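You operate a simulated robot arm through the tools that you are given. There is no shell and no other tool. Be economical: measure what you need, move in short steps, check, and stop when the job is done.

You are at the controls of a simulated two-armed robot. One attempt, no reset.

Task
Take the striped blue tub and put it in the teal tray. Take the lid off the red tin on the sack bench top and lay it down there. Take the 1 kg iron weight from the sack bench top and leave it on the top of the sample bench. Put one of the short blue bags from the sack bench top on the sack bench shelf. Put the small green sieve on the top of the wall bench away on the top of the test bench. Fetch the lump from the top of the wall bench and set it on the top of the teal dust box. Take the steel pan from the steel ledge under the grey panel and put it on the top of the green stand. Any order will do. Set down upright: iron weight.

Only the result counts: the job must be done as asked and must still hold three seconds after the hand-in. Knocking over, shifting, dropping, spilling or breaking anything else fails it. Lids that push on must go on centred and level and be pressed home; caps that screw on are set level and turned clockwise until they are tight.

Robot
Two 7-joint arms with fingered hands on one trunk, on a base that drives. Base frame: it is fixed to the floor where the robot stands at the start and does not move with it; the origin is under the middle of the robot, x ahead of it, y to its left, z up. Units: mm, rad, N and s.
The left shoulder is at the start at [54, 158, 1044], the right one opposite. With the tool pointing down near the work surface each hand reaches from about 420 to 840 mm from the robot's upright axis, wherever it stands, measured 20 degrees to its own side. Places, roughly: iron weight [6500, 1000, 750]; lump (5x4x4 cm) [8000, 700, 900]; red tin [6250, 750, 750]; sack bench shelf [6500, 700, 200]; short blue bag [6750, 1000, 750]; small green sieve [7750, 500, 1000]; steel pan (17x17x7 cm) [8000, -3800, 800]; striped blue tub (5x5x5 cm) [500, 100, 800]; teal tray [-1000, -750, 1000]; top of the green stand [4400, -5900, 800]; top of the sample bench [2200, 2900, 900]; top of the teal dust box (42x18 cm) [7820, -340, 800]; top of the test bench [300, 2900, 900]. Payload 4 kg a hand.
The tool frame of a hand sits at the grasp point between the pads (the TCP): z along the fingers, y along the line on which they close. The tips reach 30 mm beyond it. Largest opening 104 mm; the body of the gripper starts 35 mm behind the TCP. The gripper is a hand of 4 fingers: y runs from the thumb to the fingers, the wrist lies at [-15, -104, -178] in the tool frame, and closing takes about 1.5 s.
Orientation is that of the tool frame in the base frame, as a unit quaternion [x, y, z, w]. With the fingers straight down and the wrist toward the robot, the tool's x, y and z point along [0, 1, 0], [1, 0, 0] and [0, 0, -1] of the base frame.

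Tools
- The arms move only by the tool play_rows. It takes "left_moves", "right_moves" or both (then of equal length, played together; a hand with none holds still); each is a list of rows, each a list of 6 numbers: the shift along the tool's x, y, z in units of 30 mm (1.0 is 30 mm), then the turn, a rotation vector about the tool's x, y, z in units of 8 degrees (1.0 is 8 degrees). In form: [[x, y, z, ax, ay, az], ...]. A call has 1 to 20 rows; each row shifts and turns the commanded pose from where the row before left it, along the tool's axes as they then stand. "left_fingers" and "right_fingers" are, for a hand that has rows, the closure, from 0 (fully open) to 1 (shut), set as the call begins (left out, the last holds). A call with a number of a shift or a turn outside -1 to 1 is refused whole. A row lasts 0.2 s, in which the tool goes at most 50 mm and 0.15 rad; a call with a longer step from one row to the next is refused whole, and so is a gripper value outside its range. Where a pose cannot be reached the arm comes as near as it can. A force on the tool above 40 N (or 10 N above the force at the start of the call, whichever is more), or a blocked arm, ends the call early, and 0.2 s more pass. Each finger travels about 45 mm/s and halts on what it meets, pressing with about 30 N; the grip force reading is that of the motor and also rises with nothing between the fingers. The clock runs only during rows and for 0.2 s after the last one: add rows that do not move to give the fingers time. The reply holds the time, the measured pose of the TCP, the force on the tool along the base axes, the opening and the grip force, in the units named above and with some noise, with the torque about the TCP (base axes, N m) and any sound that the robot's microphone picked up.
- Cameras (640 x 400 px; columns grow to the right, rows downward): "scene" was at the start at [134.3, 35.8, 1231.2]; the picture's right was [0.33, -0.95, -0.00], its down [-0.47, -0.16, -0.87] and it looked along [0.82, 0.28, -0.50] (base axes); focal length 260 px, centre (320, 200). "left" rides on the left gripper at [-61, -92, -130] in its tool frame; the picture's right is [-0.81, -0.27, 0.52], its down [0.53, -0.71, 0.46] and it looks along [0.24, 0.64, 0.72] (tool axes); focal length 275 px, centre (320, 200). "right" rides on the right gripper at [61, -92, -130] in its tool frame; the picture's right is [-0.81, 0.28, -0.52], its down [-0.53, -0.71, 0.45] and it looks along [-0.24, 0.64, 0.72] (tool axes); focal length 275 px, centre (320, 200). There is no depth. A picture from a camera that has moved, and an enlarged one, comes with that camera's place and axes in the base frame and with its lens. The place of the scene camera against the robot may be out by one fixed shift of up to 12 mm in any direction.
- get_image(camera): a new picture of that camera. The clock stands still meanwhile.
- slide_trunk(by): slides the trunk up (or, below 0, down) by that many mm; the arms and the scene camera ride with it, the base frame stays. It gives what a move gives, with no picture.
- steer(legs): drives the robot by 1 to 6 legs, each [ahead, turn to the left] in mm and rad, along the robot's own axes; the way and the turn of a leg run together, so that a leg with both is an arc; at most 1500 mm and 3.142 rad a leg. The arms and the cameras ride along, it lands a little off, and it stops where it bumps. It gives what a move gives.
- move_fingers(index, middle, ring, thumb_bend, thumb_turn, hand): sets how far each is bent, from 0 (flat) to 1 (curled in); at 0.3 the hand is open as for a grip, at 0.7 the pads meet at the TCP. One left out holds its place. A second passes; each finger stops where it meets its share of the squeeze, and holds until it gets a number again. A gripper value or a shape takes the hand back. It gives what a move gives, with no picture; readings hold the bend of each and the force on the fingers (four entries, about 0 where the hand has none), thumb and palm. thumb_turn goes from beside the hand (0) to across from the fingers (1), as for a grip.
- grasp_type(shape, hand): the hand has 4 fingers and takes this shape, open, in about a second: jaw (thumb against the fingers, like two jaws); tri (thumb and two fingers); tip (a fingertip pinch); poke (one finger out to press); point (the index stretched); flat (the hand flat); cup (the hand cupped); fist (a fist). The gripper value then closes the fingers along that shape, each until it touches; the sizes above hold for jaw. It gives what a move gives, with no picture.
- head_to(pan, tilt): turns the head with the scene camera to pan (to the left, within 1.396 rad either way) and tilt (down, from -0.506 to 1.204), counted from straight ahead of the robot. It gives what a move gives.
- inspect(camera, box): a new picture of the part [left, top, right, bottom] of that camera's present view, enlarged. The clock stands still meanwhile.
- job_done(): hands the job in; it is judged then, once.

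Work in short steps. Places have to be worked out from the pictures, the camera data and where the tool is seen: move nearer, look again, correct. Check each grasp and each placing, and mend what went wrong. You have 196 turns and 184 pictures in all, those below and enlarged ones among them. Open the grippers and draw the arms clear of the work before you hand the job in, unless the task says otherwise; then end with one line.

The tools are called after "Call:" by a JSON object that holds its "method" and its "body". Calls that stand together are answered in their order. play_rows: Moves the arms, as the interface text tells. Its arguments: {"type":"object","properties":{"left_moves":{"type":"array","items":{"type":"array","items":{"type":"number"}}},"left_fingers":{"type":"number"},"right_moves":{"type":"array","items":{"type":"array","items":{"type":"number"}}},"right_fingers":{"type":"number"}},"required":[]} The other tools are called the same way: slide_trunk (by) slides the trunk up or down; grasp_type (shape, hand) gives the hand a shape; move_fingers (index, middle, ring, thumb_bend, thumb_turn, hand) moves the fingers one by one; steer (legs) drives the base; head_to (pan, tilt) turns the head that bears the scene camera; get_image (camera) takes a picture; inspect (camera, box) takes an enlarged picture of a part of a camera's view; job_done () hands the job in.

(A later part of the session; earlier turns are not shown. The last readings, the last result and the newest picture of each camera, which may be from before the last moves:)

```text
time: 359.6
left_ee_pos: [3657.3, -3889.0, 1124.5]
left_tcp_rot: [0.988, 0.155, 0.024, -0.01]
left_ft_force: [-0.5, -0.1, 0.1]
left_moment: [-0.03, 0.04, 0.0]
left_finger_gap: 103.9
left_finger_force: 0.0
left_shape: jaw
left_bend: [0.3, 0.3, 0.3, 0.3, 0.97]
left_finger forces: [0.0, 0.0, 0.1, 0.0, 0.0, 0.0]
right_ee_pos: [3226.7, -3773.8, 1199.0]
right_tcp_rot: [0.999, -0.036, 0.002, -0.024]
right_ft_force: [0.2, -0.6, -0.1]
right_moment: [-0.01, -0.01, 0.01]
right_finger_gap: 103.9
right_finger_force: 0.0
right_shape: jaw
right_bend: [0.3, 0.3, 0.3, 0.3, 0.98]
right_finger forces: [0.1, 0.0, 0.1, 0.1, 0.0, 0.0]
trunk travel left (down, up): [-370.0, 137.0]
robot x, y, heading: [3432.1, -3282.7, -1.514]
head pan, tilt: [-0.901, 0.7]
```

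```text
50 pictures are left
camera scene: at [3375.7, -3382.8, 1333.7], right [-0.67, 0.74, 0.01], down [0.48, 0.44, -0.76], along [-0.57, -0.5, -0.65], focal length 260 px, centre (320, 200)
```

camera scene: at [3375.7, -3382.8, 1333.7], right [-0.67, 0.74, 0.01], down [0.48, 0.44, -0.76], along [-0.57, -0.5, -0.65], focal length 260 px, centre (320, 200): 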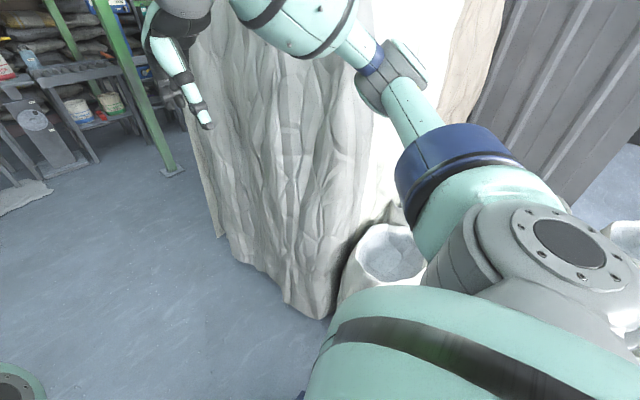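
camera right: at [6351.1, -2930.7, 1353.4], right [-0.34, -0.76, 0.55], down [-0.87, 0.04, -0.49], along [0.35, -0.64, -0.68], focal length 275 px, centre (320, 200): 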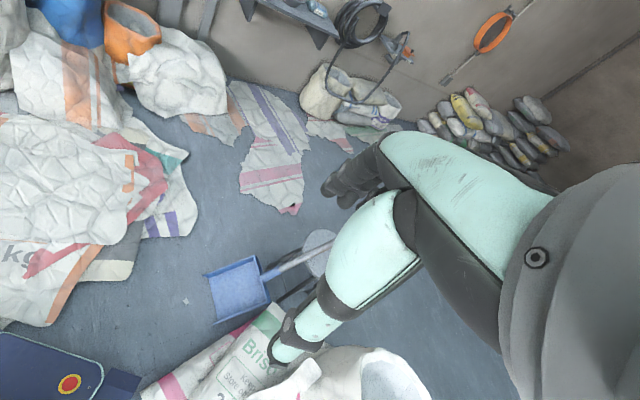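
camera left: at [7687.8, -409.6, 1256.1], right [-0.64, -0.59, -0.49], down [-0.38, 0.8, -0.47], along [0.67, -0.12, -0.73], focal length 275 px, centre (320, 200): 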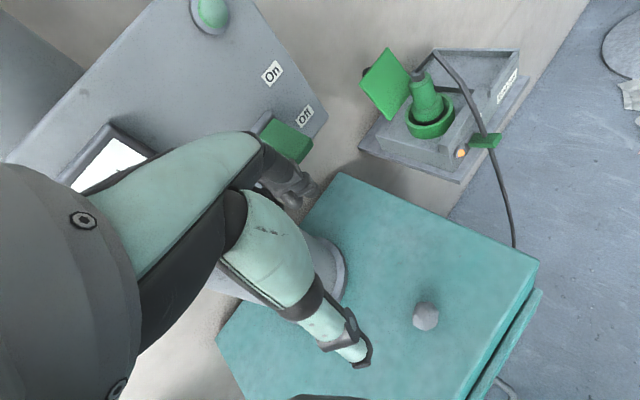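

The stack's face is x≈2870–2980, so I have room to shift east a little. I steer along x≈3590 and then turn east.

Call:
{"method": "steer", "body": {"legs": [[0, 0.2], [600, 0], [0, -0.257], [950, 0], [0, 1.571]]}}

Call:
{"method": "head_to", "body": {"pan": 0.2, "tilt": 0.35}}

Call:
{"method": "get_image", "body": {"camera": "scene"}}

```text
time: 372.8
left_ee_pos: [4208.2, -4613.9, 1125.1]
left_tcp_rot: [0.619, 0.785, 0.012, -0.022]
left_ft_force: [0.0, -0.2, -0.7]
left_moment: [-0.01, 0.0, -0.02]
left_finger_gap: 104.1
left_finger_force: 0.1
left_shape: jaw
left_bend: [0.3, 0.3, 0.3, 0.3, 0.97]
left_finger forces: [0.0, 0.0, 0.1, 0.0, 0.1, 0.0]
right_ee_pos: [4060.2, -5031.8, 1198.6]
right_tcp_rot: [0.758, 0.652, -0.016, -0.019]
right_ft_force: [0.2, 0.5, -1.5]
right_moment: [-0.01, 0.04, -0.01]
right_finger_gap: 104.0
right_finger_force: 0.1
right_shape: jaw
right_bend: [0.3, 0.3, 0.3, 0.3, 0.98]
right_finger forces: [0.0, 0.0, 0.0, 0.1, 0.0, 0.0]
trunk travel left (down, up): [-370.0, 137.0]
robot x, y, heading: [3586.1, -4802.4, -0.014]
head pan, tilt: [-0.901, 0.7]
```

```text
time: 374.2
left_ee_pos: [4193.8, -4613.7, 1132.1]
left_tcp_rot: [0.62, 0.784, 0.016, -0.017]
left_ft_force: [0.0, -0.6, -0.3]
left_moment: [0.01, 0.0, 0.04]
left_finger_gap: 103.9
left_finger_force: 0.1
left_shape: jaw
left_bend: [0.3, 0.3, 0.3, 0.3, 0.98]
left_finger forces: [0.0, 0.0, 0.0, 0.0, 0.1, 0.0]
right_ee_pos: [4044.5, -5032.0, 1203.9]
right_tcp_rot: [0.759, 0.651, -0.011, -0.015]
right_ft_force: [0.4, 0.0, 0.2]
right_moment: [0.01, -0.03, -0.02]
right_finger_gap: 103.9
right_finger_force: 0.1
right_shape: jaw
right_bend: [0.3, 0.3, 0.3, 0.3, 0.97]
right_finger forces: [0.1, 0.1, 0.0, 0.1, 0.0, 0.1]
trunk travel left (down, up): [-370.0, 137.0]
robot x, y, heading: [3590.1, -4799.7, -0.02]
head pan, tilt: [0.201, 0.351]
```

```text
49 pictures are left
camera scene: at [3729.9, -4779.2, 1364.6], right [0.18, -0.98, 0.0], down [-0.35, -0.06, -0.93], along [0.92, 0.17, -0.36], focal length 260 px, centre (320, 200)
```

scene: 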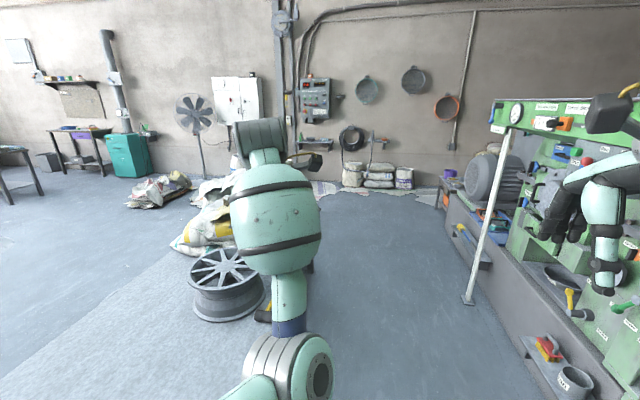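

The corridor east is clear. I drive 3.1 m along it and look at the ledge.

Call:
{"method": "steer", "body": {"legs": [[0, 0.07], [1500, 0], [1500, 0], [250, 0]]}}

Call:
{"method": "head_to", "body": {"pan": 0.35, "tilt": 0.5}}

Call:
{"method": "get_image", "body": {"camera": "scene"}}

```text
time: 390.5
left_ee_pos: [7419.5, -4430.2, 1133.0]
left_tcp_rot: [0.591, 0.806, 0.015, -0.019]
left_ft_force: [-0.3, 0.0, -0.2]
left_moment: [-0.01, -0.01, -0.02]
left_finger_gap: 104.1
left_finger_force: 0.0
left_shape: jaw
left_bend: [0.3, 0.3, 0.3, 0.3, 0.98]
left_finger forces: [0.0, 0.0, 0.0, 0.0, 0.0, 0.0]
right_ee_pos: [7299.7, -4856.9, 1203.9]
right_tcp_rot: [0.735, 0.678, -0.012, -0.015]
right_ft_force: [0.9, 0.5, 0.2]
right_moment: [-0.01, 0.03, -0.01]
right_finger_gap: 103.9
right_finger_force: 0.0
right_shape: jaw
right_bend: [0.3, 0.3, 0.3, 0.3, 0.97]
right_finger forces: [0.0, 0.1, 0.0, 0.0, 0.0, 0.0]
trunk travel left (down, up): [-370.0, 137.0]
robot x, y, heading: [6826.5, -4663.6, 0.049]
head pan, tilt: [0.201, 0.351]
```

```text
time: 391.2
left_ee_pos: [7405.6, -4429.4, 1138.3]
left_tcp_rot: [0.591, 0.807, 0.018, -0.014]
left_ft_force: [0.2, 0.7, 0.4]
left_moment: [0.03, -0.02, -0.03]
left_finger_gap: 103.7
left_finger_force: 0.0
left_shape: jaw
left_bend: [0.3, 0.3, 0.3, 0.3, 0.98]
left_finger forces: [0.1, 0.0, 0.0, 0.1, 0.0, 0.0]
right_ee_pos: [7287.1, -4858.4, 1209.0]
right_tcp_rot: [0.735, 0.677, -0.008, -0.011]
right_ft_force: [0.2, -0.7, 0.1]
right_moment: [0.04, -0.01, -0.02]
right_finger_gap: 104.1
right_finger_force: 0.1
right_shape: jaw
right_bend: [0.3, 0.3, 0.3, 0.3, 0.97]
right_finger forces: [0.1, 0.1, 0.1, 0.0, 0.0, 0.0]
trunk travel left (down, up): [-370.0, 137.0]
robot x, y, heading: [6825.2, -4661.1, 0.051]
head pan, tilt: [0.351, 0.499]
```

```text
48 pictures are left
camera scene: at [6962.1, -4615.8, 1350.9], right [0.39, -0.92, -0.01], down [-0.45, -0.19, -0.87], along [0.8, 0.34, -0.49], focal length 260 px, centre (320, 200)
```

scene: 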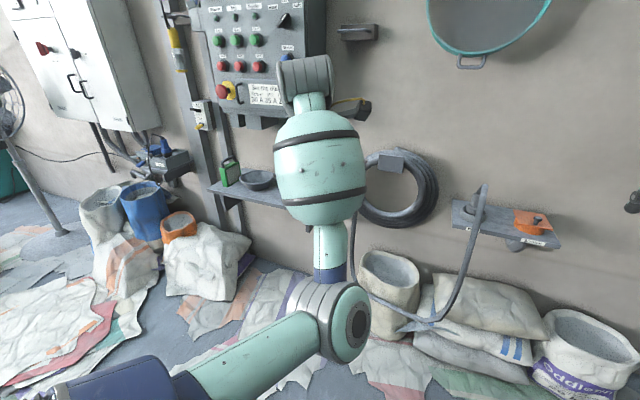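

The pan is near [7920, −3870, 800]. I drive in over the flat bags toward [7350, −4230].

Call:
{"method": "steer", "body": {"legs": [[0, 0.62], [670, 0]]}}

Call:
{"method": "head_to", "body": {"pan": -0.1, "tilt": 0.6}}

Call:
{"method": "get_image", "body": {"camera": "scene"}}

Call:
{"method": "get_image", "body": {"camera": "left"}}

```text
time: 396.6
left_ee_pos: [7672.6, -3732.0, 1161.5]
left_tcp_rot: [0.313, 0.948, 0.051, -0.008]
left_ft_force: [-0.3, -0.4, 0.3]
left_moment: [0.02, 0.03, 0.02]
left_finger_gap: 103.8
left_finger_force: 0.0
left_shape: jaw
left_bend: [0.3, 0.3, 0.3, 0.3, 0.98]
left_finger forces: [0.0, 0.2, 0.0, 0.0, 0.0, 0.0]
right_ee_pos: [7816.8, -4162.0, 1217.6]
right_tcp_rot: [0.493, 0.87, -0.002, -0.001]
right_ft_force: [1.6, -0.2, -0.1]
right_moment: [0.01, 0.0, -0.05]
right_finger_gap: 103.8
right_finger_force: 0.0
right_shape: jaw
right_bend: [0.3, 0.3, 0.3, 0.3, 0.97]
right_finger forces: [0.0, 0.0, 0.0, 0.0, 0.0, 0.0]
trunk travel left (down, up): [-370.0, 137.0]
robot x, y, heading: [7353.4, -4243.0, 0.658]
head pan, tilt: [0.351, 0.499]
stopped in leg 2: the force on the tool passed its limit (the readings are from after the stop); the commanded pose is now the measured one
```

```text
time: 397.6
left_ee_pos: [7673.5, -3730.9, 1158.1]
left_tcp_rot: [0.314, 0.948, 0.049, -0.008]
left_ft_force: [0.6, 0.2, 0.4]
left_moment: [-0.02, -0.01, -0.02]
left_finger_gap: 103.9
left_finger_force: 0.1
left_shape: jaw
left_bend: [0.3, 0.3, 0.3, 0.3, 0.98]
left_finger forces: [0.1, 0.0, 0.0, 0.0, 0.0, 0.1]
right_ee_pos: [7818.8, -4161.0, 1219.2]
right_tcp_rot: [0.492, 0.871, -0.002, -0.001]
right_ft_force: [-0.9, 0.6, -0.2]
right_moment: [0.01, 0.0, 0.0]
right_finger_gap: 104.0
right_finger_force: 0.0
right_shape: jaw
right_bend: [0.3, 0.3, 0.3, 0.3, 0.97]
right_finger forces: [0.0, 0.0, 0.0, 0.0, 0.0, 0.1]
trunk travel left (down, up): [-370.0, 137.0]
robot x, y, heading: [7355.9, -4248.1, 0.658]
head pan, tilt: [-0.099, 0.6]
```

```text
47 pictures are left
camera scene: at [7468.6, -4161.4, 1341.9], right [0.53, -0.85, 0.0], down [-0.49, -0.31, -0.82], along [0.69, 0.43, -0.58], focal length 260 px, centre (320, 200)
```

scene: 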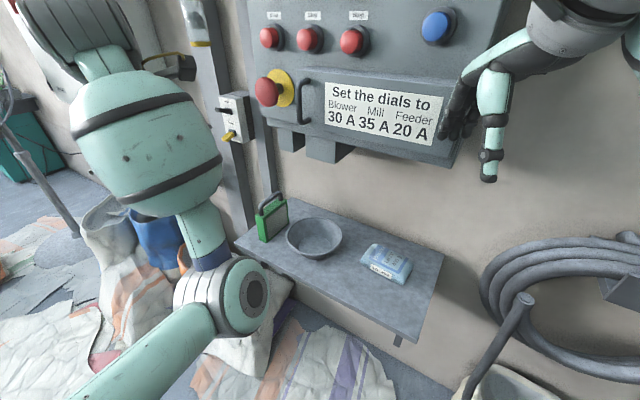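

```text
46 pictures are left
camera left: at [7665.2, -3854.0, 1277.8], right [0.5, -0.65, -0.58], down [-0.85, -0.21, -0.49], along [0.2, 0.73, -0.65], focal length 275 px, centre (320, 200)
```

left: 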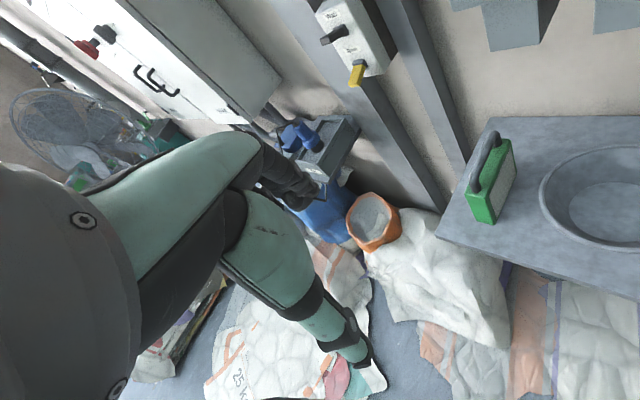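

The robot could drive over the flat bags; the right hand just touched the panel's lower edge. Pan rim centre triangulates to [7949, −3841, 788]. I retract the right hand, and bring the left hand, yawed and lowered, to the near rim at about [7879, −3889].

Call:
{"method": "play_rows", "body": {"right_moves": [[0, -1, 0, 0, 0, 0], [0, -1, 0, 0, 0, 0], [0, -1, 0, 0, 0, 0], [0, -1, 0, 0, 0, 0], [0, 0, 0, 0, 0, 0], [0, 0, 0, 0, 0, 0], [0, 0, 0, 0, 0, 0], [0, 0, 0, 0, 0, 0], [0, 0, 0, 0, 0, 0], [0, 0, 0, 0, 0, 0], [0, 0, 0, 0, 0, 0], [0, 0, 0, 0, 0, 0], [0, 0, 0, 0, 0, 0], [0, 0, 0, 0, 0, 0], [0, 0, 0, 0, 0, 0], [0, 0, 0, 0, 0, 0], [0, 0, 0, 0, 0, 0], [0, 0, 0, 0, 0, 0], [0, 0, 0, 0, 0, 0], [0, 0, 0, 0, 0, 0]], "left_moves": [[0, 0, 0, 0.63, -0.32, 0], [0, 0, 0.5, 0, 0, 0.8], [0, 0, 0.5, 0, 0, 0.8], [0, 0, 0.8, 0, 0, 0.8], [0, 0, 1, 0, 0, 0], [0, 0, 1, 0, 0, 0], [0, 0, 1, 0, 0, 0], [0, 0, 1, 0, 0, 0], [0, 0, 1, 0, 0, 0], [-0.91, 0.302, 0, 0, 0, 0], [-0.91, 0.302, 0, 0, 0, 0], [-0.91, 0.302, 0, 0, 0, 0], [-0.91, 0.302, 0, 0, 0, 0], [-0.91, 0.302, 0, 0, 0, 0], [-0.91, 0.302, 0, 0, 0, 0], [-0.91, 0.302, 0, 0, 0, 0], [-0.91, 0.302, 0, 0, 0, 0], [-0.91, 0.302, 0, 0, 0, 0], [0, 0, 0.8, 0, 0, 0], [0, 0, 0.8, 0, 0, 0]], "left_fingers": 0}}

Call:
{"method": "get_image", "body": {"camera": "left"}}

Call:
{"method": "get_image", "body": {"camera": "scene"}}

```text
time: 401.8
left_ee_pos: [7890.9, -3871.5, 893.6]
left_tcp_rot: [0.471, 0.882, -0.014, -0.001]
left_ft_force: [-0.6, 0.4, -0.2]
left_moment: [0.01, 0.02, -0.01]
left_finger_gap: 103.9
left_finger_force: 0.0
left_shape: jaw
left_bend: [0.3, 0.3, 0.3, 0.3, 0.98]
left_finger forces: [0.1, 0.0, 0.0, 0.0, 0.1, 0.0]
left hand out of reach, approached as far as the arm can: row 1
right_ee_pos: [7717.1, -4222.4, 1218.7]
right_tcp_rot: [0.492, 0.871, -0.002, -0.002]
right_ft_force: [0.0, -0.5, -0.3]
right_moment: [0.02, 0.0, 0.01]
right_finger_gap: 104.0
right_finger_force: 0.1
right_shape: jaw
right_bend: [0.3, 0.3, 0.3, 0.3, 0.97]
right_finger forces: [0.1, 0.1, 0.0, 0.0, 0.1, 0.1]
trunk travel left (down, up): [-370.0, 137.0]
robot x, y, heading: [7352.5, -4239.9, 0.657]
head pan, tilt: [-0.099, 0.6]
```

```text
45 pictures are left
camera left: at [7851.3, -3970.1, 1026.8], right [0.22, -0.84, -0.5], down [-0.89, 0.03, -0.45], along [0.39, 0.54, -0.74], focal length 275 px, centre (320, 200)
```

left: 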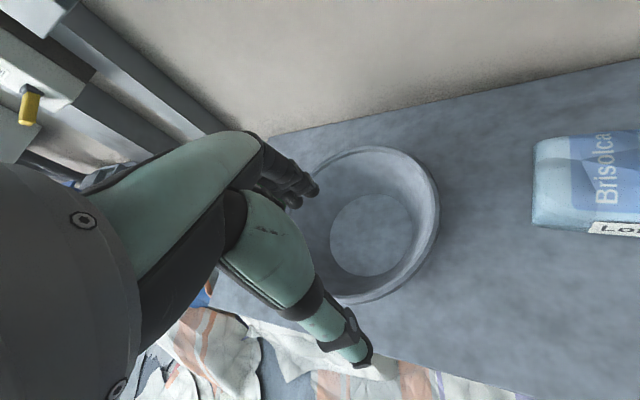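

```text
44 pictures are left
camera scene: at [7468.6, -4161.5, 1341.8], right [0.53, -0.85, 0.0], down [-0.49, -0.31, -0.82], along [0.69, 0.43, -0.58], focal length 260 px, centre (320, 200)
```

scene: 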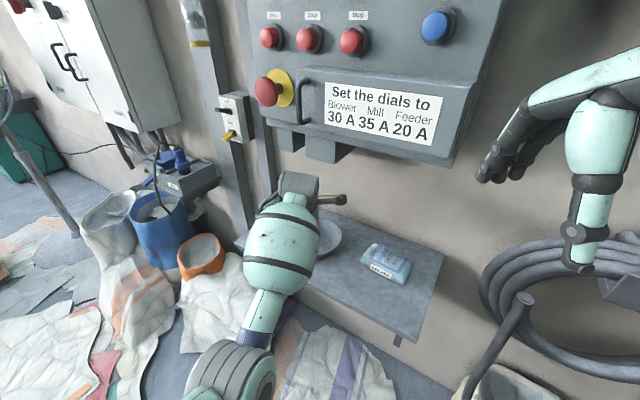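

The near rim point is at about [7882, −3891]. I correct and descend so the rim sits between thumb and fingers.

Call:
{"method": "play_rows", "body": {"left_moves": [[-0.36, -0.6, 0.3, 0, 0, 0], [0, 0, 0.8, 0, 0, 0], [0, 0, 0.8, 0, 0, 0], [0, 0, 0.8, 0, 0, 0], [0, 0, 0.7, 0, 0, 0], [0, 0, 0.4, 0, 0, 0], [0, 0, 0, 0, 0, 0]]}}

Call:
{"method": "get_image", "body": {"camera": "left"}}

```text
time: 403.4
left_ee_pos: [7882.4, -3893.5, 779.6]
left_tcp_rot: [0.469, 0.883, -0.014, 0.0]
left_ft_force: [-0.2, 0.1, -0.4]
left_moment: [-0.01, 0.01, -0.04]
left_finger_gap: 103.8
left_finger_force: 0.0
left_shape: jaw
left_bend: [0.3, 0.3, 0.3, 0.3, 0.98]
left_finger forces: [0.1, 0.0, 0.1, 0.0, 0.0, 0.0]
right_ee_pos: [7716.6, -4222.3, 1219.1]
right_tcp_rot: [0.493, 0.87, -0.003, -0.001]
right_ft_force: [0.0, 0.3, 0.0]
right_moment: [-0.01, -0.01, -0.01]
right_finger_gap: 104.0
right_finger_force: 0.0
right_shape: jaw
right_bend: [0.3, 0.3, 0.3, 0.3, 0.97]
right_finger forces: [0.1, 0.0, 0.0, 0.0, 0.0, 0.0]
trunk travel left (down, up): [-370.0, 137.0]
robot x, y, heading: [7352.3, -4241.4, 0.663]
head pan, tilt: [-0.099, 0.6]
```

```text
43 pictures are left
camera left: at [7841.3, -3990.8, 913.7], right [0.22, -0.84, -0.5], down [-0.89, 0.03, -0.45], along [0.39, 0.54, -0.74], focal length 275 px, centre (320, 200)
```

left: 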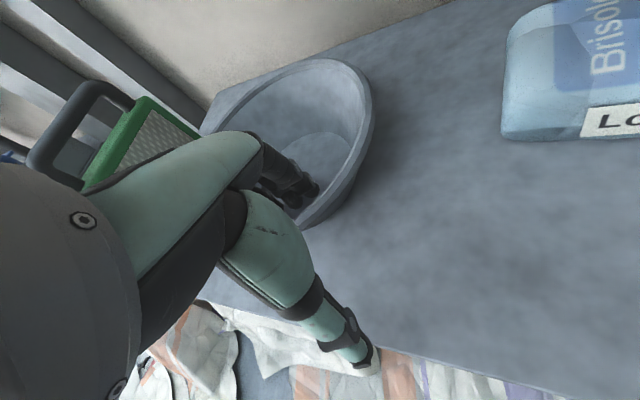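

Fingers are inside the pan and the thumb outside. I close on the rim and lift slightly.

Call:
{"method": "play_rows", "body": {"left_moves": [[0, 0, 0, 0, 0, 0], [0, 0, 0, 0, 0, 0], [0, 0, 0, 0, 0, 0], [0, 0, 0, 0, 0, 0], [0, 0, 0, 0, 0, 0], [0, 0, 0, 0, 0, 0], [0, 0, 0, 0, 0, 0], [0, 0, 0, 0, 0, 0], [0, 0, 0, 0, 0, 0], [0, 0, 0, 0, 0, 0]], "left_fingers": 1}}

Call:
{"method": "play_rows", "body": {"left_moves": [[0, 0, -0.3, 0, 0, 0], [0, 0, -0.7, 0, 0, 0], [0, 0, -0.7, 0, 0, 0], [0, 0, 0, 0, 0, 0]]}}

Call:
{"method": "get_image", "body": {"camera": "left"}}

Call:
{"method": "inspect", "body": {"camera": "scene", "box": [220, 160, 380, 300]}}

```text
time: 405.6
left_ee_pos: [7881.9, -3892.4, 782.7]
left_tcp_rot: [0.47, 0.883, -0.013, 0.003]
left_ft_force: [3.5, 1.2, 13.0]
left_moment: [0.99, -1.3, -0.1]
left_finger_gap: 18.8
left_finger_force: 30.3
left_shape: jaw
left_bend: [0.73, 0.62, 0.58, 0.81, 1.0]
left_finger forces: [21.8, 11.7, 5.8, 0.0, 31.4, 0.0]
right_ee_pos: [7715.7, -4223.7, 1219.3]
right_tcp_rot: [0.493, 0.87, -0.001, -0.001]
right_ft_force: [-0.3, 0.6, 0.0]
right_moment: [0.0, 0.01, 0.0]
right_finger_gap: 104.0
right_finger_force: 0.0
right_shape: jaw
right_bend: [0.3, 0.3, 0.3, 0.3, 0.97]
right_finger forces: [0.1, 0.0, 0.0, 0.1, 0.0, 0.1]
trunk travel left (down, up): [-370.0, 137.0]
robot x, y, heading: [7352.2, -4243.9, 0.66]
head pan, tilt: [-0.099, 0.6]
```

```text
time: 406.6
left_ee_pos: [7882.8, -3893.0, 832.0]
left_tcp_rot: [0.469, 0.883, -0.015, 0.0]
left_ft_force: [-0.2, -0.1, 0.1]
left_moment: [0.03, -0.03, 0.02]
left_finger_gap: 16.4
left_finger_force: 30.3
left_shape: jaw
left_bend: [0.73, 0.65, 0.67, 0.82, 1.0]
left_finger forces: [14.6, 3.5, 3.0, 0.0, 21.7, 0.1]
right_ee_pos: [7716.9, -4222.3, 1218.9]
right_tcp_rot: [0.493, 0.87, -0.003, -0.001]
right_ft_force: [0.5, 0.3, 0.1]
right_moment: [-0.02, 0.02, -0.01]
right_finger_gap: 103.6
right_finger_force: 0.1
right_shape: jaw
right_bend: [0.3, 0.3, 0.3, 0.3, 0.97]
right_finger forces: [0.0, 0.1, 0.0, 0.0, 0.0, 0.0]
trunk travel left (down, up): [-370.0, 137.0]
robot x, y, heading: [7352.5, -4244.6, 0.662]
head pan, tilt: [-0.099, 0.6]
```

```text
42 pictures are left
camera left: at [7842.0, -3990.0, 965.7], right [0.22, -0.84, -0.5], down [-0.9, 0.03, -0.44], along [0.39, 0.54, -0.74], focal length 275 px, centre (320, 200)
```

left: 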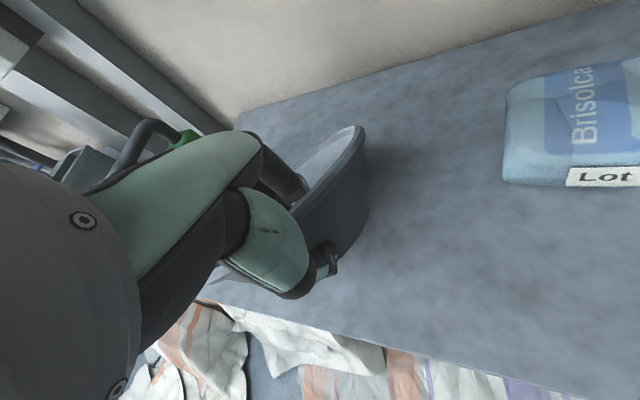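

```text
2.86 times, centred on (300, 230) of scene
camera zoom: at [7468.6, -4161.4, 1341.8], right [0.53, -0.85, 0.0], down [-0.49, -0.31, -0.82], along [0.69, 0.43, -0.58], focal length 743 px, centre (377, 114)
```

zoom: 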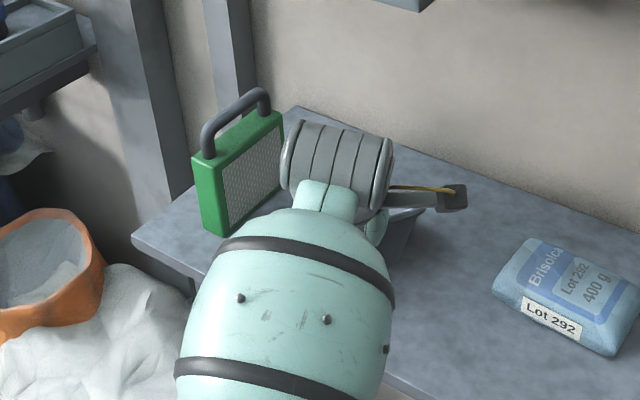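

The pan's far side droops in the pinch. I lift a bit more to see whether it stays held.

Call:
{"method": "play_rows", "body": {"left_moves": [[0, 0, -0.7, 0, 0, 0], [0, 0, -0.7, 0, 0, 0], [0, 0, -0.7, 0, 0, 0], [0, 0, 0, 0, 0, 0]]}}

Call:
{"method": "get_image", "body": {"camera": "left"}}

```text
time: 407.6
left_ee_pos: [7881.9, -3890.8, 893.5]
left_tcp_rot: [0.47, 0.883, -0.015, 0.002]
left_ft_force: [0.9, 0.3, -0.7]
left_moment: [-0.08, 0.04, -0.02]
left_finger_gap: 16.3
left_finger_force: 30.2
left_shape: jaw
left_bend: [0.73, 0.65, 0.68, 0.83, 1.0]
left_finger forces: [16.3, 4.2, 2.8, 0.0, 23.0, 0.1]
right_ee_pos: [7716.2, -4221.8, 1219.0]
right_tcp_rot: [0.492, 0.87, -0.003, -0.002]
right_ft_force: [0.4, -0.2, 0.7]
right_moment: [0.0, 0.0, 0.02]
right_finger_gap: 103.5
right_finger_force: 0.0
right_shape: jaw
right_bend: [0.3, 0.3, 0.3, 0.3, 0.97]
right_finger forces: [0.0, 0.0, 0.1, 0.1, 0.0, 0.0]
trunk travel left (down, up): [-370.0, 137.0]
robot x, y, heading: [7354.7, -4248.0, 0.656]
head pan, tilt: [-0.099, 0.6]
```

```text
40 pictures are left
camera left: at [7841.3, -3988.5, 1027.8], right [0.22, -0.84, -0.5], down [-0.89, 0.03, -0.45], along [0.39, 0.54, -0.74], focal length 275 px, centre (320, 200)
```

left: 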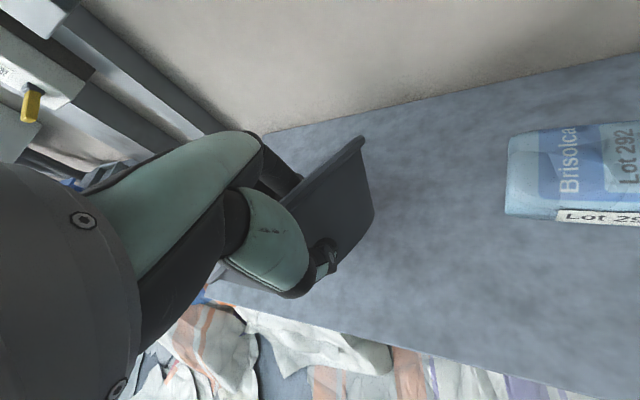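

The pan is light and stays held. I draw it back from the ledge, raise it, and reverse out, then head west toward the green stand.

Call:
{"method": "play_rows", "body": {"left_moves": [[0, -0.9, -0.2, 0, 0, 0], [0, -0.9, -0.2, 0, 0, 0], [0, -0.9, -0.2, 0, 0, 0], [0, -0.9, -0.2, 0, 0, 0], [0, -0.8, -0.3, 0, 0, 0], [0, 0, -0.8, 0, 0, 0], [0, 0, -0.8, 0, 0, 0], [0, 0, -0.8, 0, 0, 0], [0, 0, -0.8, 0, 0, 0]]}}

Call:
{"method": "steer", "body": {"legs": [[-660, 0], [0, 2.66], [1400, 0], [1020, 0], [0, 1.4]]}}

Call:
{"method": "head_to", "body": {"pan": 0, "tilt": 0.4}}

Call:
{"method": "get_image", "body": {"camera": "scene"}}

```text
time: 409.6
left_ee_pos: [7788.2, -3955.2, 1014.2]
left_tcp_rot: [0.47, 0.882, -0.014, 0.002]
left_ft_force: [0.0, -0.1, -1.4]
left_moment: [-0.08, 0.05, 0.05]
left_finger_gap: 16.7
left_finger_force: 30.2
left_shape: jaw
left_bend: [0.73, 0.65, 0.68, 0.83, 1.0]
left_finger forces: [16.1, 4.2, 2.6, 0.1, 22.3, 0.1]
left hand out of reach, approached as far as the arm can: row 9
right_ee_pos: [7717.7, -4223.2, 1217.0]
right_tcp_rot: [0.493, 0.87, -0.003, -0.002]
right_ft_force: [-1.1, -0.4, -0.6]
right_moment: [-0.01, -0.01, 0.0]
right_finger_gap: 103.8
right_finger_force: 0.0
right_shape: jaw
right_bend: [0.3, 0.3, 0.3, 0.3, 0.97]
right_finger forces: [0.0, 0.0, 0.1, 0.0, 0.1, 0.0]
trunk travel left (down, up): [-370.0, 137.0]
robot x, y, heading: [7356.4, -4240.8, 0.66]
head pan, tilt: [-0.099, 0.6]
```

```text
time: 434.4
left_ee_pos: [4372.3, -5512.6, 1013.6]
left_tcp_rot: [0.999, -0.04, -0.008, -0.01]
left_ft_force: [0.4, -0.3, -1.1]
left_moment: [0.1, 0.01, 0.01]
left_finger_gap: 15.8
left_finger_force: 29.7
left_shape: jaw
left_bend: [0.73, 0.72, 0.68, 0.83, 1.0]
left_finger forces: [14.7, 3.8, 2.4, 0.0, 19.9, 0.0]
right_ee_pos: [4206.4, -5291.0, 1219.1]
right_tcp_rot: [0.998, -0.066, 0.0, -0.001]
right_ft_force: [0.5, 0.4, 0.0]
right_moment: [-0.01, -0.02, 0.02]
right_finger_gap: 103.7
right_finger_force: 0.0
right_shape: jaw
right_bend: [0.3, 0.3, 0.3, 0.3, 0.97]
right_finger forces: [0.0, 0.0, 0.0, 0.0, 0.1, 0.1]
trunk travel left (down, up): [-370.0, 137.0]
robot x, y, heading: [4401.2, -4992.7, -1.58]
head pan, tilt: [-0.099, 0.6]
```

```text
time: 435.1
left_ee_pos: [4372.8, -5502.4, 1021.2]
left_tcp_rot: [0.999, -0.04, -0.01, 0.002]
left_ft_force: [0.6, 0.2, -1.8]
left_moment: [0.05, 0.04, 0.01]
left_finger_gap: 15.8
left_finger_force: 30.1
left_shape: jaw
left_bend: [0.73, 0.72, 0.71, 0.83, 1.0]
left_finger forces: [15.7, 3.8, 2.0, 0.0, 20.6, 0.0]
right_ee_pos: [4207.9, -5276.8, 1222.5]
right_tcp_rot: [0.998, -0.066, -0.001, 0.004]
right_ft_force: [0.2, -0.5, -0.7]
right_moment: [-0.06, -0.01, 0.0]
right_finger_gap: 104.0
right_finger_force: 0.0
right_shape: jaw
right_bend: [0.3, 0.3, 0.3, 0.3, 0.97]
right_finger forces: [0.0, 0.0, 0.0, 0.0, 0.1, 0.1]
trunk travel left (down, up): [-370.0, 137.0]
robot x, y, heading: [4403.6, -4994.0, -1.581]
head pan, tilt: [0.0, 0.4]
```

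```text
39 pictures are left
camera scene: at [4405.0, -5128.0, 1360.0], right [-1.0, 0.01, 0.0], down [0.0, 0.4, -0.92], along [-0.01, -0.92, -0.4], focal length 260 px, centre (320, 200)
```

scene: 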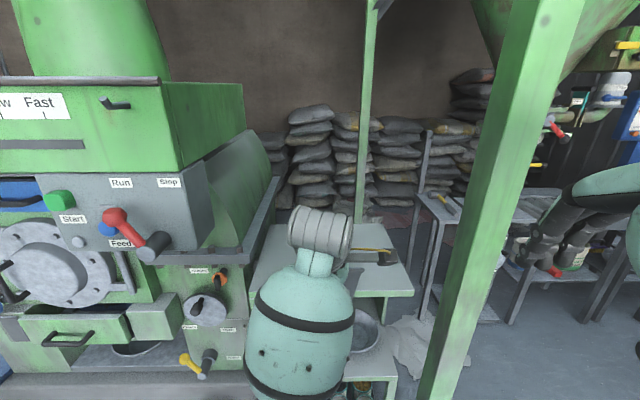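

The stand top spans roughly x 4100–4610, y −5725…−6095. I look at how the pan hangs.

Call:
{"method": "get_image", "body": {"camera": "left"}}

Call:
{"method": "get_image", "body": {"camera": "right"}}

```text
38 pictures are left
camera left: at [4320.8, -5405.5, 1151.5], right [-0.8, 0.34, -0.5], down [0.58, 0.66, -0.47], along [0.18, -0.67, -0.73], focal length 275 px, centre (320, 200)
```

left: 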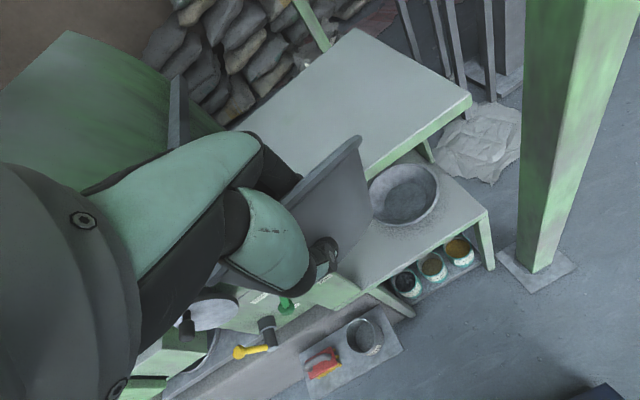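

```text
37 pictures are left
camera right: at [4280.4, -5194.9, 1353.8], right [-0.84, -0.16, 0.52], down [-0.43, 0.77, -0.46], along [-0.33, -0.61, -0.72], focal length 275 px, centre (320, 200)
```

right: 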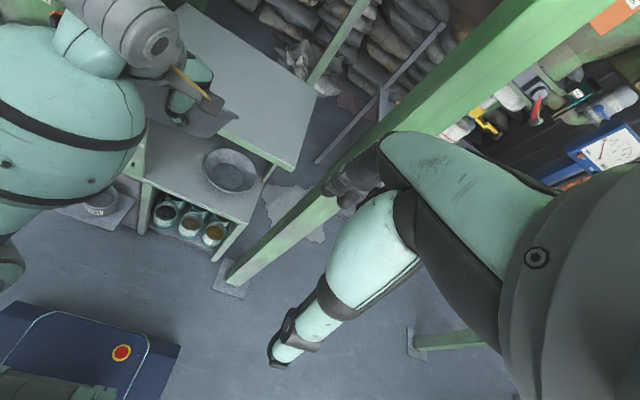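

The pan hangs steeply. I drive 170 mm closer and pitch the hand up about 55° to level the pan.

Call:
{"method": "steer", "body": {"legs": [[170, 0]]}}

Call:
{"method": "play_rows", "body": {"left_moves": [[0, 0, -0.3, -0.95, 0, 0], [0, 0, -0.3, -0.95, 0, 0], [0, 0, 0, -0.95, 0, 0], [0, 0, 0, -0.95, 0, 0], [0, 0, 0, -0.95, 0, 0], [0, 0, 0, -0.95, 0, 0], [0, 0, 0, -0.95, 0, 0], [0, 0, 0, 0, 0, 0]]}}

Call:
{"method": "get_image", "body": {"camera": "scene"}}

Call:
{"method": "get_image", "body": {"camera": "left"}}

```text
time: 436.6
left_ee_pos: [4371.5, -5675.8, 1017.5]
left_tcp_rot: [0.999, -0.039, -0.008, -0.004]
left_ft_force: [0.8, -0.9, -1.4]
left_moment: [0.12, 0.01, 0.02]
left_finger_gap: 15.7
left_finger_force: 30.4
left_shape: jaw
left_bend: [0.73, 0.72, 0.71, 0.83, 1.0]
left_finger forces: [15.5, 3.8, 2.1, 0.0, 20.5, 0.1]
right_ee_pos: [4205.2, -5452.5, 1221.6]
right_tcp_rot: [0.998, -0.065, 0.0, 0.001]
right_ft_force: [-0.8, 0.2, -0.7]
right_moment: [-0.01, -0.01, 0.02]
right_finger_gap: 104.0
right_finger_force: 0.1
right_shape: jaw
right_bend: [0.3, 0.3, 0.3, 0.3, 0.97]
right_finger forces: [0.0, 0.0, 0.0, 0.0, 0.0, 0.0]
trunk travel left (down, up): [-370.0, 137.0]
robot x, y, heading: [4404.7, -5162.7, -1.575]
head pan, tilt: [0.0, 0.4]
```

```text
time: 438.1
left_ee_pos: [4367.5, -5661.3, 1150.3]
left_tcp_rot: [0.862, -0.028, -0.037, 0.505]
left_ft_force: [-0.7, 0.2, -1.2]
left_moment: [0.06, -0.02, 0.01]
left_finger_gap: 15.5
left_finger_force: 30.0
left_shape: jaw
left_bend: [0.73, 0.73, 0.71, 0.83, 1.0]
left_finger forces: [15.3, 3.1, 1.1, 0.0, 20.4, 0.0]
right_ee_pos: [4204.2, -5422.6, 1227.4]
right_tcp_rot: [0.998, -0.065, 0.0, 0.016]
right_ft_force: [0.0, 0.3, 0.1]
right_moment: [-0.02, -0.03, -0.03]
right_finger_gap: 103.9
right_finger_force: 0.1
right_shape: jaw
right_bend: [0.3, 0.3, 0.3, 0.3, 0.97]
right_finger forces: [0.0, 0.1, 0.1, 0.1, 0.0, 0.0]
trunk travel left (down, up): [-370.0, 137.0]
robot x, y, heading: [4403.5, -5160.1, -1.574]
head pan, tilt: [0.0, 0.4]
stopped in row 7 (left hand): the arm was blocked; the commanded pose is now the measured one
```

```text
36 pictures are left
camera scene: at [4401.7, -5296.0, 1359.5], right [-1.0, 0.01, 0.0], down [0.0, 0.4, -0.92], along [-0.01, -0.92, -0.4], focal length 260 px, centre (320, 200)
```

scene: 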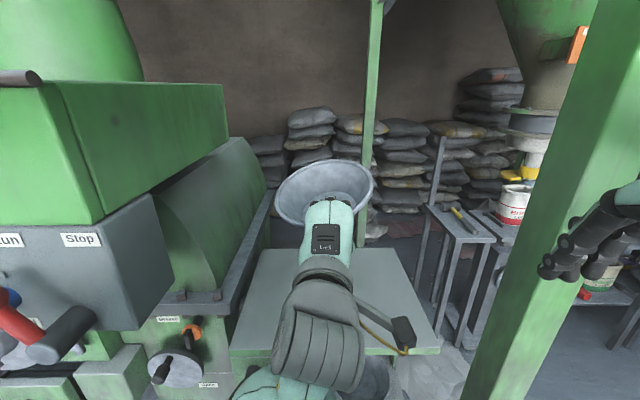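

```text
35 pictures are left
camera left: at [4319.7, -5497.5, 1136.7], right [-0.85, -0.25, -0.46], down [0.5, -0.09, -0.86], along [0.17, -0.96, 0.2], focal length 275 px, centre (320, 200)
```

left: 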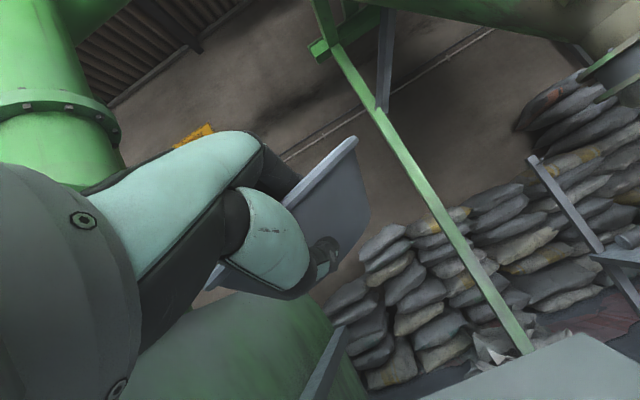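

The pan is now nearly level (far side slightly up). I trim 15°, move 125 mm forward over the stand, and lower partway.

Call:
{"method": "play_rows", "body": {"left_moves": [[0, 0, 0, 0.95, 0, 0], [0, 0, 0, 0.95, 0, 0], [0, 0.73, 0.73, 0, 0, 0], [0, 0.73, 0.73, 0, 0, 0], [0, 0.73, 0.73, 0, 0, 0], [0, 0.73, 0.73, 0, 0, 0], [0, -0.7, 0.7, 0, 0, 0], [0, -0.7, 0.7, 0, 0, 0], [0, -0.7, 0.7, 0, 0, 0], [0, -0.7, 0.7, 0, 0, 0], [0, -0.7, 0.7, 0, 0, 0], [0, 0, 0, 0, 0, 0]]}}

Call:
{"method": "get_image", "body": {"camera": "scene"}}

Call:
{"method": "get_image", "body": {"camera": "right"}}

```text
time: 440.9
left_ee_pos: [4350.3, -5782.6, 1044.5]
left_tcp_rot: [0.907, -0.032, -0.036, 0.419]
left_ft_force: [0.1, 0.1, -1.5]
left_moment: [0.12, 0.06, 0.02]
left_finger_gap: 15.2
left_finger_force: 30.0
left_shape: jaw
left_bend: [0.73, 0.73, 0.71, 0.83, 1.0]
left_finger forces: [15.8, 3.1, 1.0, 0.0, 20.5, 0.1]
right_ee_pos: [4203.3, -5410.3, 1230.4]
right_tcp_rot: [0.997, -0.071, -0.001, 0.02]
right_ft_force: [-25.5, -38.7, -9.4]
right_moment: [4.6, -2.94, -0.39]
right_finger_gap: 103.8
right_finger_force: 0.1
right_shape: jaw
right_bend: [0.3, 0.3, 0.3, 0.3, 0.97]
right_finger forces: [0.0, 0.1, 0.0, 0.0, 0.0, 0.0]
trunk travel left (down, up): [-370.0, 137.0]
robot x, y, heading: [4401.6, -5166.2, -1.586]
head pan, tilt: [0.0, 0.4]
stopped in row 12 (left hand): the arm was blocked; the commanded pose is now the measured one
```

```text
34 pictures are left
camera scene: at [4399.0, -5297.7, 1361.8], right [-1.0, 0.05, 0.0], down [0.02, 0.38, -0.92], along [-0.04, -0.92, -0.38], focal length 260 px, centre (320, 200)
```

scene: 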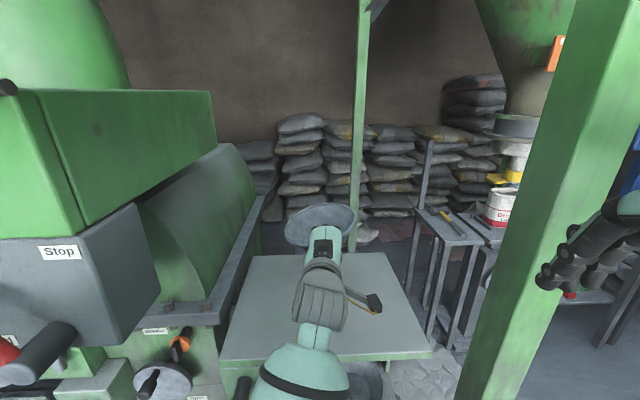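

```text
33 pictures are left
camera right: at [4276.6, -5324.5, 1358.4], right [-0.84, -0.14, 0.53], down [-0.43, 0.76, -0.48], along [-0.33, -0.63, -0.7], focal length 275 px, centre (320, 200)
```

right: 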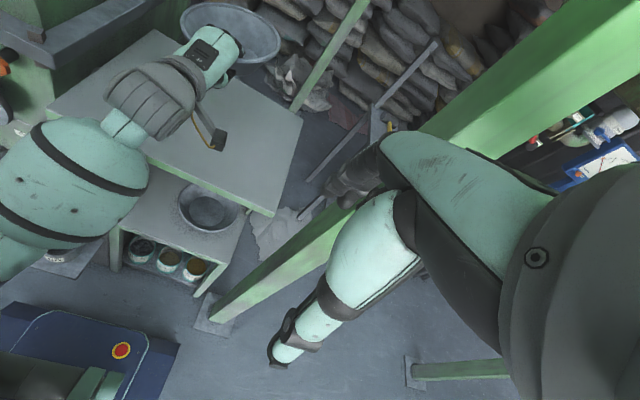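

The pan is nearly level over the stand's centre. The right wrist is pressed against the body, so I move it forward while lowering the pan.

Call:
{"method": "play_rows", "body": {"right_moves": [[0, 0.7, 0, 0, 0, 0], [0, 0.7, 0, 0, 0, 0], [0, 0.7, 0, 0, 0, 0], [0, 0, 0, 0, 0, 0], [0, 0, 0, 0, 0, 0], [0, 0, 0, 0, 0, 0], [0, 0, 0, 0, 0, 0]], "left_moves": [[0, 0, 0, 0, 0, 0], [0, -0.646, 0.551, 0, 0, 0], [0, -0.646, 0.551, 0, 0, 0], [0, -0.646, 0.551, 0, 0, 0], [0, -0.646, 0.551, 0, 0, 0], [0, 0, 0, 0, 0, 0], [0, 0, 0, 0, 0, 0]]}}

Call:
{"method": "get_image", "body": {"camera": "right"}}

```text
time: 442.1
left_ee_pos: [4344.5, -5798.0, 1067.8]
left_tcp_rot: [0.862, -0.033, -0.038, 0.505]
left_ft_force: [0.0, 0.4, -0.8]
left_moment: [0.13, 0.03, 0.01]
left_finger_gap: 15.2
left_finger_force: 29.9
left_shape: jaw
left_bend: [0.73, 0.73, 0.71, 0.83, 1.0]
left_finger forces: [15.9, 3.0, 0.9, 0.0, 20.6, 0.1]
right_ee_pos: [4193.2, -5457.8, 1235.7]
right_tcp_rot: [0.997, -0.066, -0.001, 0.027]
right_ft_force: [1.1, -0.1, -0.3]
right_moment: [-0.04, 0.02, 0.03]
right_finger_gap: 103.9
right_finger_force: 0.0
right_shape: jaw
right_bend: [0.3, 0.3, 0.3, 0.3, 0.97]
right_finger forces: [0.0, 0.0, 0.0, 0.0, 0.0, 0.0]
trunk travel left (down, up): [-370.0, 137.0]
robot x, y, heading: [4400.4, -5163.8, -1.581]
head pan, tilt: [0.0, 0.4]
stopped in row 5 (left hand): the arm was blocked; the commanded pose is now the measured one
```

```text
32 pictures are left
camera right: at [4267.1, -5369.1, 1362.8], right [-0.84, -0.14, 0.53], down [-0.44, 0.75, -0.5], along [-0.33, -0.65, -0.69], focal length 275 px, centre (320, 200)
```

right: 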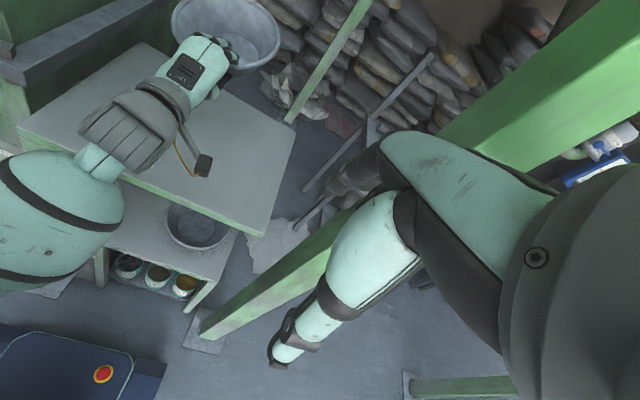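

The forearm is resting on the stand's front edge with the hand pitched that much. I raise the trunk to lift the elbow, then lower the hand relative to it with a bit less pitch.

Call:
{"method": "slide_trunk", "body": {"by": 135}}

Call:
{"method": "play_rows", "body": {"left_moves": [[0, 0, 0, 0.8, 0, 0], [0, 0, 0, 0.8, 0, 0], [0, -0.62, 0.68, 0, 0, 0], [0, -0.62, 0.68, 0, 0, 0], [0, -0.62, 0.68, 0, 0, 0], [0, -0.62, 0.68, 0, 0, 0], [0, -0.62, 0.68, 0, 0, 0], [0, -0.62, 0.68, 0, 0, 0], [0, -0.62, 0.68, 0, 0, 0], [0, 0, 0, 0, 0, 0]]}}

Call:
{"method": "get_image", "body": {"camera": "scene"}}

Call:
{"method": "get_image", "body": {"camera": "right"}}

```text
time: 443.7
left_ee_pos: [4344.5, -5798.4, 1182.9]
left_tcp_rot: [0.869, -0.035, -0.038, 0.492]
left_ft_force: [0.0, 0.3, -1.6]
left_moment: [0.11, 0.05, 0.0]
left_finger_gap: 15.4
left_finger_force: 30.1
left_shape: jaw
left_bend: [0.73, 0.73, 0.71, 0.83, 1.0]
left_finger forces: [15.7, 3.0, 1.0, 0.0, 20.2, 0.0]
right_ee_pos: [4193.8, -5460.6, 1370.4]
right_tcp_rot: [0.997, -0.067, -0.001, 0.026]
right_ft_force: [-0.2, -0.3, 0.2]
right_moment: [0.0, -0.01, -0.03]
right_finger_gap: 103.6
right_finger_force: 0.1
right_shape: jaw
right_bend: [0.3, 0.3, 0.3, 0.3, 0.97]
right_finger forces: [0.1, 0.0, 0.0, 0.1, 0.0, 0.0]
trunk travel left (down, up): [-505.0, 2.0]
robot x, y, heading: [4404.0, -5165.6, -1.577]
head pan, tilt: [0.0, 0.4]
```

```text
time: 445.9
left_ee_pos: [4337.9, -5809.8, 989.3]
left_tcp_rot: [0.918, -0.038, -0.033, 0.393]
left_ft_force: [-0.6, 0.0, -1.4]
left_moment: [0.09, 0.03, 0.0]
left_finger_gap: 15.2
left_finger_force: 30.2
left_shape: jaw
left_bend: [0.73, 0.73, 0.71, 0.83, 1.0]
left_finger forces: [15.2, 3.0, 1.1, 0.1, 19.6, 0.1]
right_ee_pos: [4192.8, -5460.4, 1370.0]
right_tcp_rot: [0.998, -0.066, -0.001, 0.026]
right_ft_force: [0.4, 0.0, 0.1]
right_moment: [0.04, 0.01, 0.0]
right_finger_gap: 103.9
right_finger_force: 0.0
right_shape: jaw
right_bend: [0.3, 0.3, 0.3, 0.3, 0.97]
right_finger forces: [0.1, 0.0, 0.0, 0.1, 0.0, 0.0]
trunk travel left (down, up): [-505.0, 2.0]
robot x, y, heading: [4402.2, -5163.7, -1.582]
head pan, tilt: [0.0, 0.4]
```

```text
31 pictures are left
camera scene: at [4402.4, -5300.9, 1495.1], right [-1.0, 0.01, 0.0], down [0.0, 0.4, -0.92], along [-0.01, -0.92, -0.4], focal length 260 px, centre (320, 200)
```

scene: 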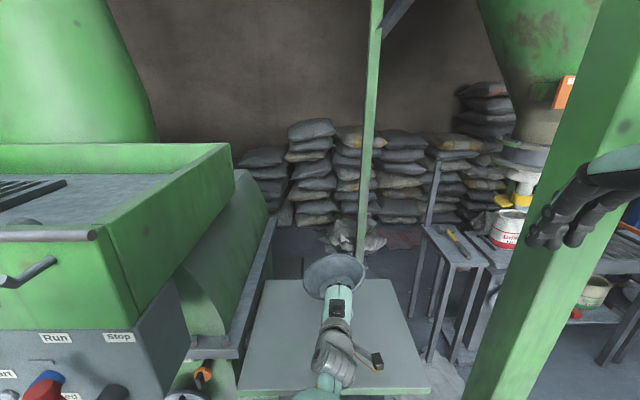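

```text
30 pictures are left
camera right: at [4267.0, -5372.1, 1497.7], right [-0.84, -0.14, 0.53], down [-0.44, 0.75, -0.49], along [-0.33, -0.64, -0.69], focal length 275 px, centre (320, 200)
```

right: 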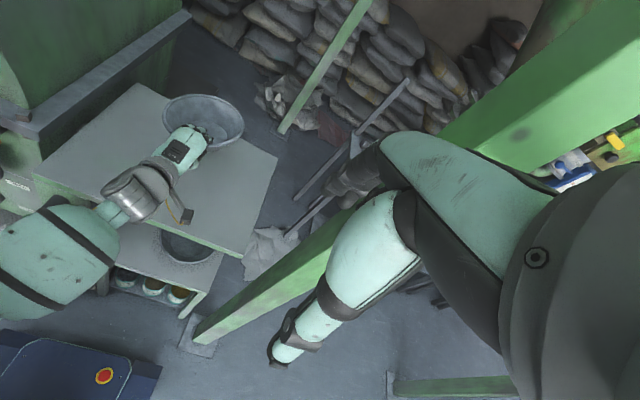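

The arm is clear and the pan hangs level over the stand. I lower in guarded steps.

Call:
{"method": "play_rows", "body": {"left_moves": [[0, -0.36, 0.345, 0, 0, 0], [0, -0.36, 0.345, 0, 0, 0], [0, -0.36, 0.345, 0, 0, 0], [0, -0.36, 0.345, 0, 0, 0], [0, -0.18, 0.17, 0, 0, 0], [0, -0.18, 0.17, 0, 0, 0], [0, -0.18, 0.17, 0, 0, 0], [0, -0.18, 0.17, 0, 0, 0], [0, 0, 0, 0, 0, 0]]}}

Call:
{"method": "get_image", "body": {"camera": "right"}}

```text
time: 447.9
left_ee_pos: [4333.6, -5811.0, 900.6]
left_tcp_rot: [0.918, -0.038, -0.033, 0.393]
left_ft_force: [0.3, 0.0, -1.2]
left_moment: [0.14, 0.05, -0.03]
left_finger_gap: 15.3
left_finger_force: 29.7
left_shape: jaw
left_bend: [0.73, 0.73, 0.71, 0.83, 1.0]
left_finger forces: [15.0, 2.9, 1.0, 0.1, 19.4, 0.0]
right_ee_pos: [4192.1, -5460.8, 1369.7]
right_tcp_rot: [0.997, -0.066, -0.002, 0.026]
right_ft_force: [0.8, 0.2, 0.4]
right_moment: [-0.02, 0.0, -0.01]
right_finger_gap: 103.8
right_finger_force: 0.0
right_shape: jaw
right_bend: [0.3, 0.3, 0.3, 0.3, 0.97]
right_finger forces: [0.0, 0.1, 0.0, 0.0, 0.1, 0.0]
trunk travel left (down, up): [-505.0, 2.0]
robot x, y, heading: [4403.3, -5163.6, -1.577]
head pan, tilt: [0.0, 0.4]
```

```text
29 pictures are left
camera right: at [4266.9, -5372.2, 1497.7], right [-0.84, -0.14, 0.53], down [-0.44, 0.75, -0.49], along [-0.33, -0.64, -0.69], focal length 275 px, centre (320, 200)
```

right: 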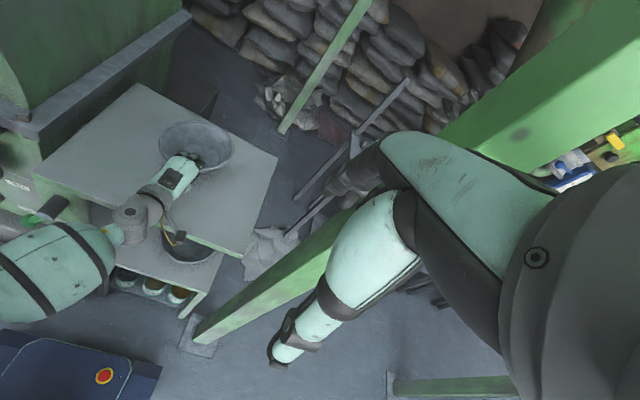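

Not yet in contact at z 900. I keep lowering in small steps.

Call:
{"method": "play_rows", "body": {"left_moves": [[0, -0.2, 0.19, 0, 0, 0], [0, -0.2, 0.19, 0, 0, 0], [0, -0.2, 0.19, 0, 0, 0], [0, -0.2, 0.19, 0, 0, 0], [0, -0.2, 0.19, 0, 0, 0], [0, -0.2, 0.19, 0, 0, 0], [0, 0, 0, 0, 0, 0]]}}

Call:
{"method": "get_image", "body": {"camera": "right"}}

```text
time: 449.6
left_ee_pos: [4330.5, -5804.3, 864.7]
left_tcp_rot: [0.912, -0.037, -0.036, 0.406]
left_ft_force: [-0.6, 1.2, 3.7]
left_moment: [0.01, -0.15, 0.02]
left_finger_gap: 16.0
left_finger_force: 29.6
left_shape: jaw
left_bend: [0.73, 0.65, 0.66, 0.83, 1.0]
left_finger forces: [18.9, 4.7, 2.4, 0.0, 22.3, 0.0]
right_ee_pos: [4192.8, -5445.6, 1373.1]
right_tcp_rot: [0.997, -0.066, -0.002, 0.033]
right_ft_force: [-0.7, -0.3, -0.9]
right_moment: [-0.01, 0.02, -0.01]
right_finger_gap: 103.8
right_finger_force: 0.1
right_shape: jaw
right_bend: [0.3, 0.3, 0.3, 0.3, 0.97]
right_finger forces: [0.1, 0.1, 0.0, 0.0, 0.0, 0.0]
trunk travel left (down, up): [-505.0, 2.0]
robot x, y, heading: [4400.8, -5165.6, -1.573]
head pan, tilt: [0.0, 0.4]
stopped in row 7 (left hand): the force on the tool passed its limit (the readings are from after the stop); the commanded pose is now the measured one
```

```text
28 pictures are left
camera right: at [4266.5, -5355.6, 1499.2], right [-0.84, -0.13, 0.53], down [-0.44, 0.75, -0.5], along [-0.33, -0.65, -0.68], focal length 275 px, centre (320, 200)
```

right: 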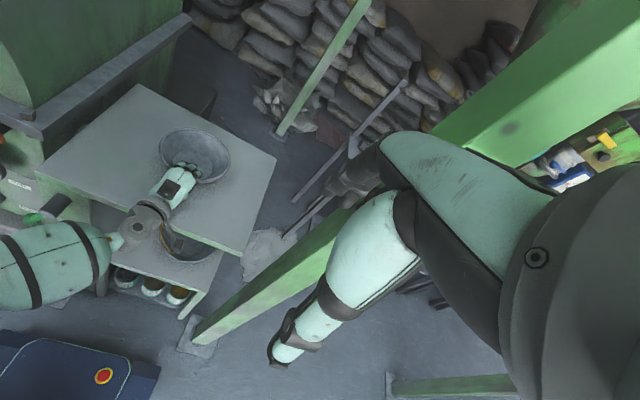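

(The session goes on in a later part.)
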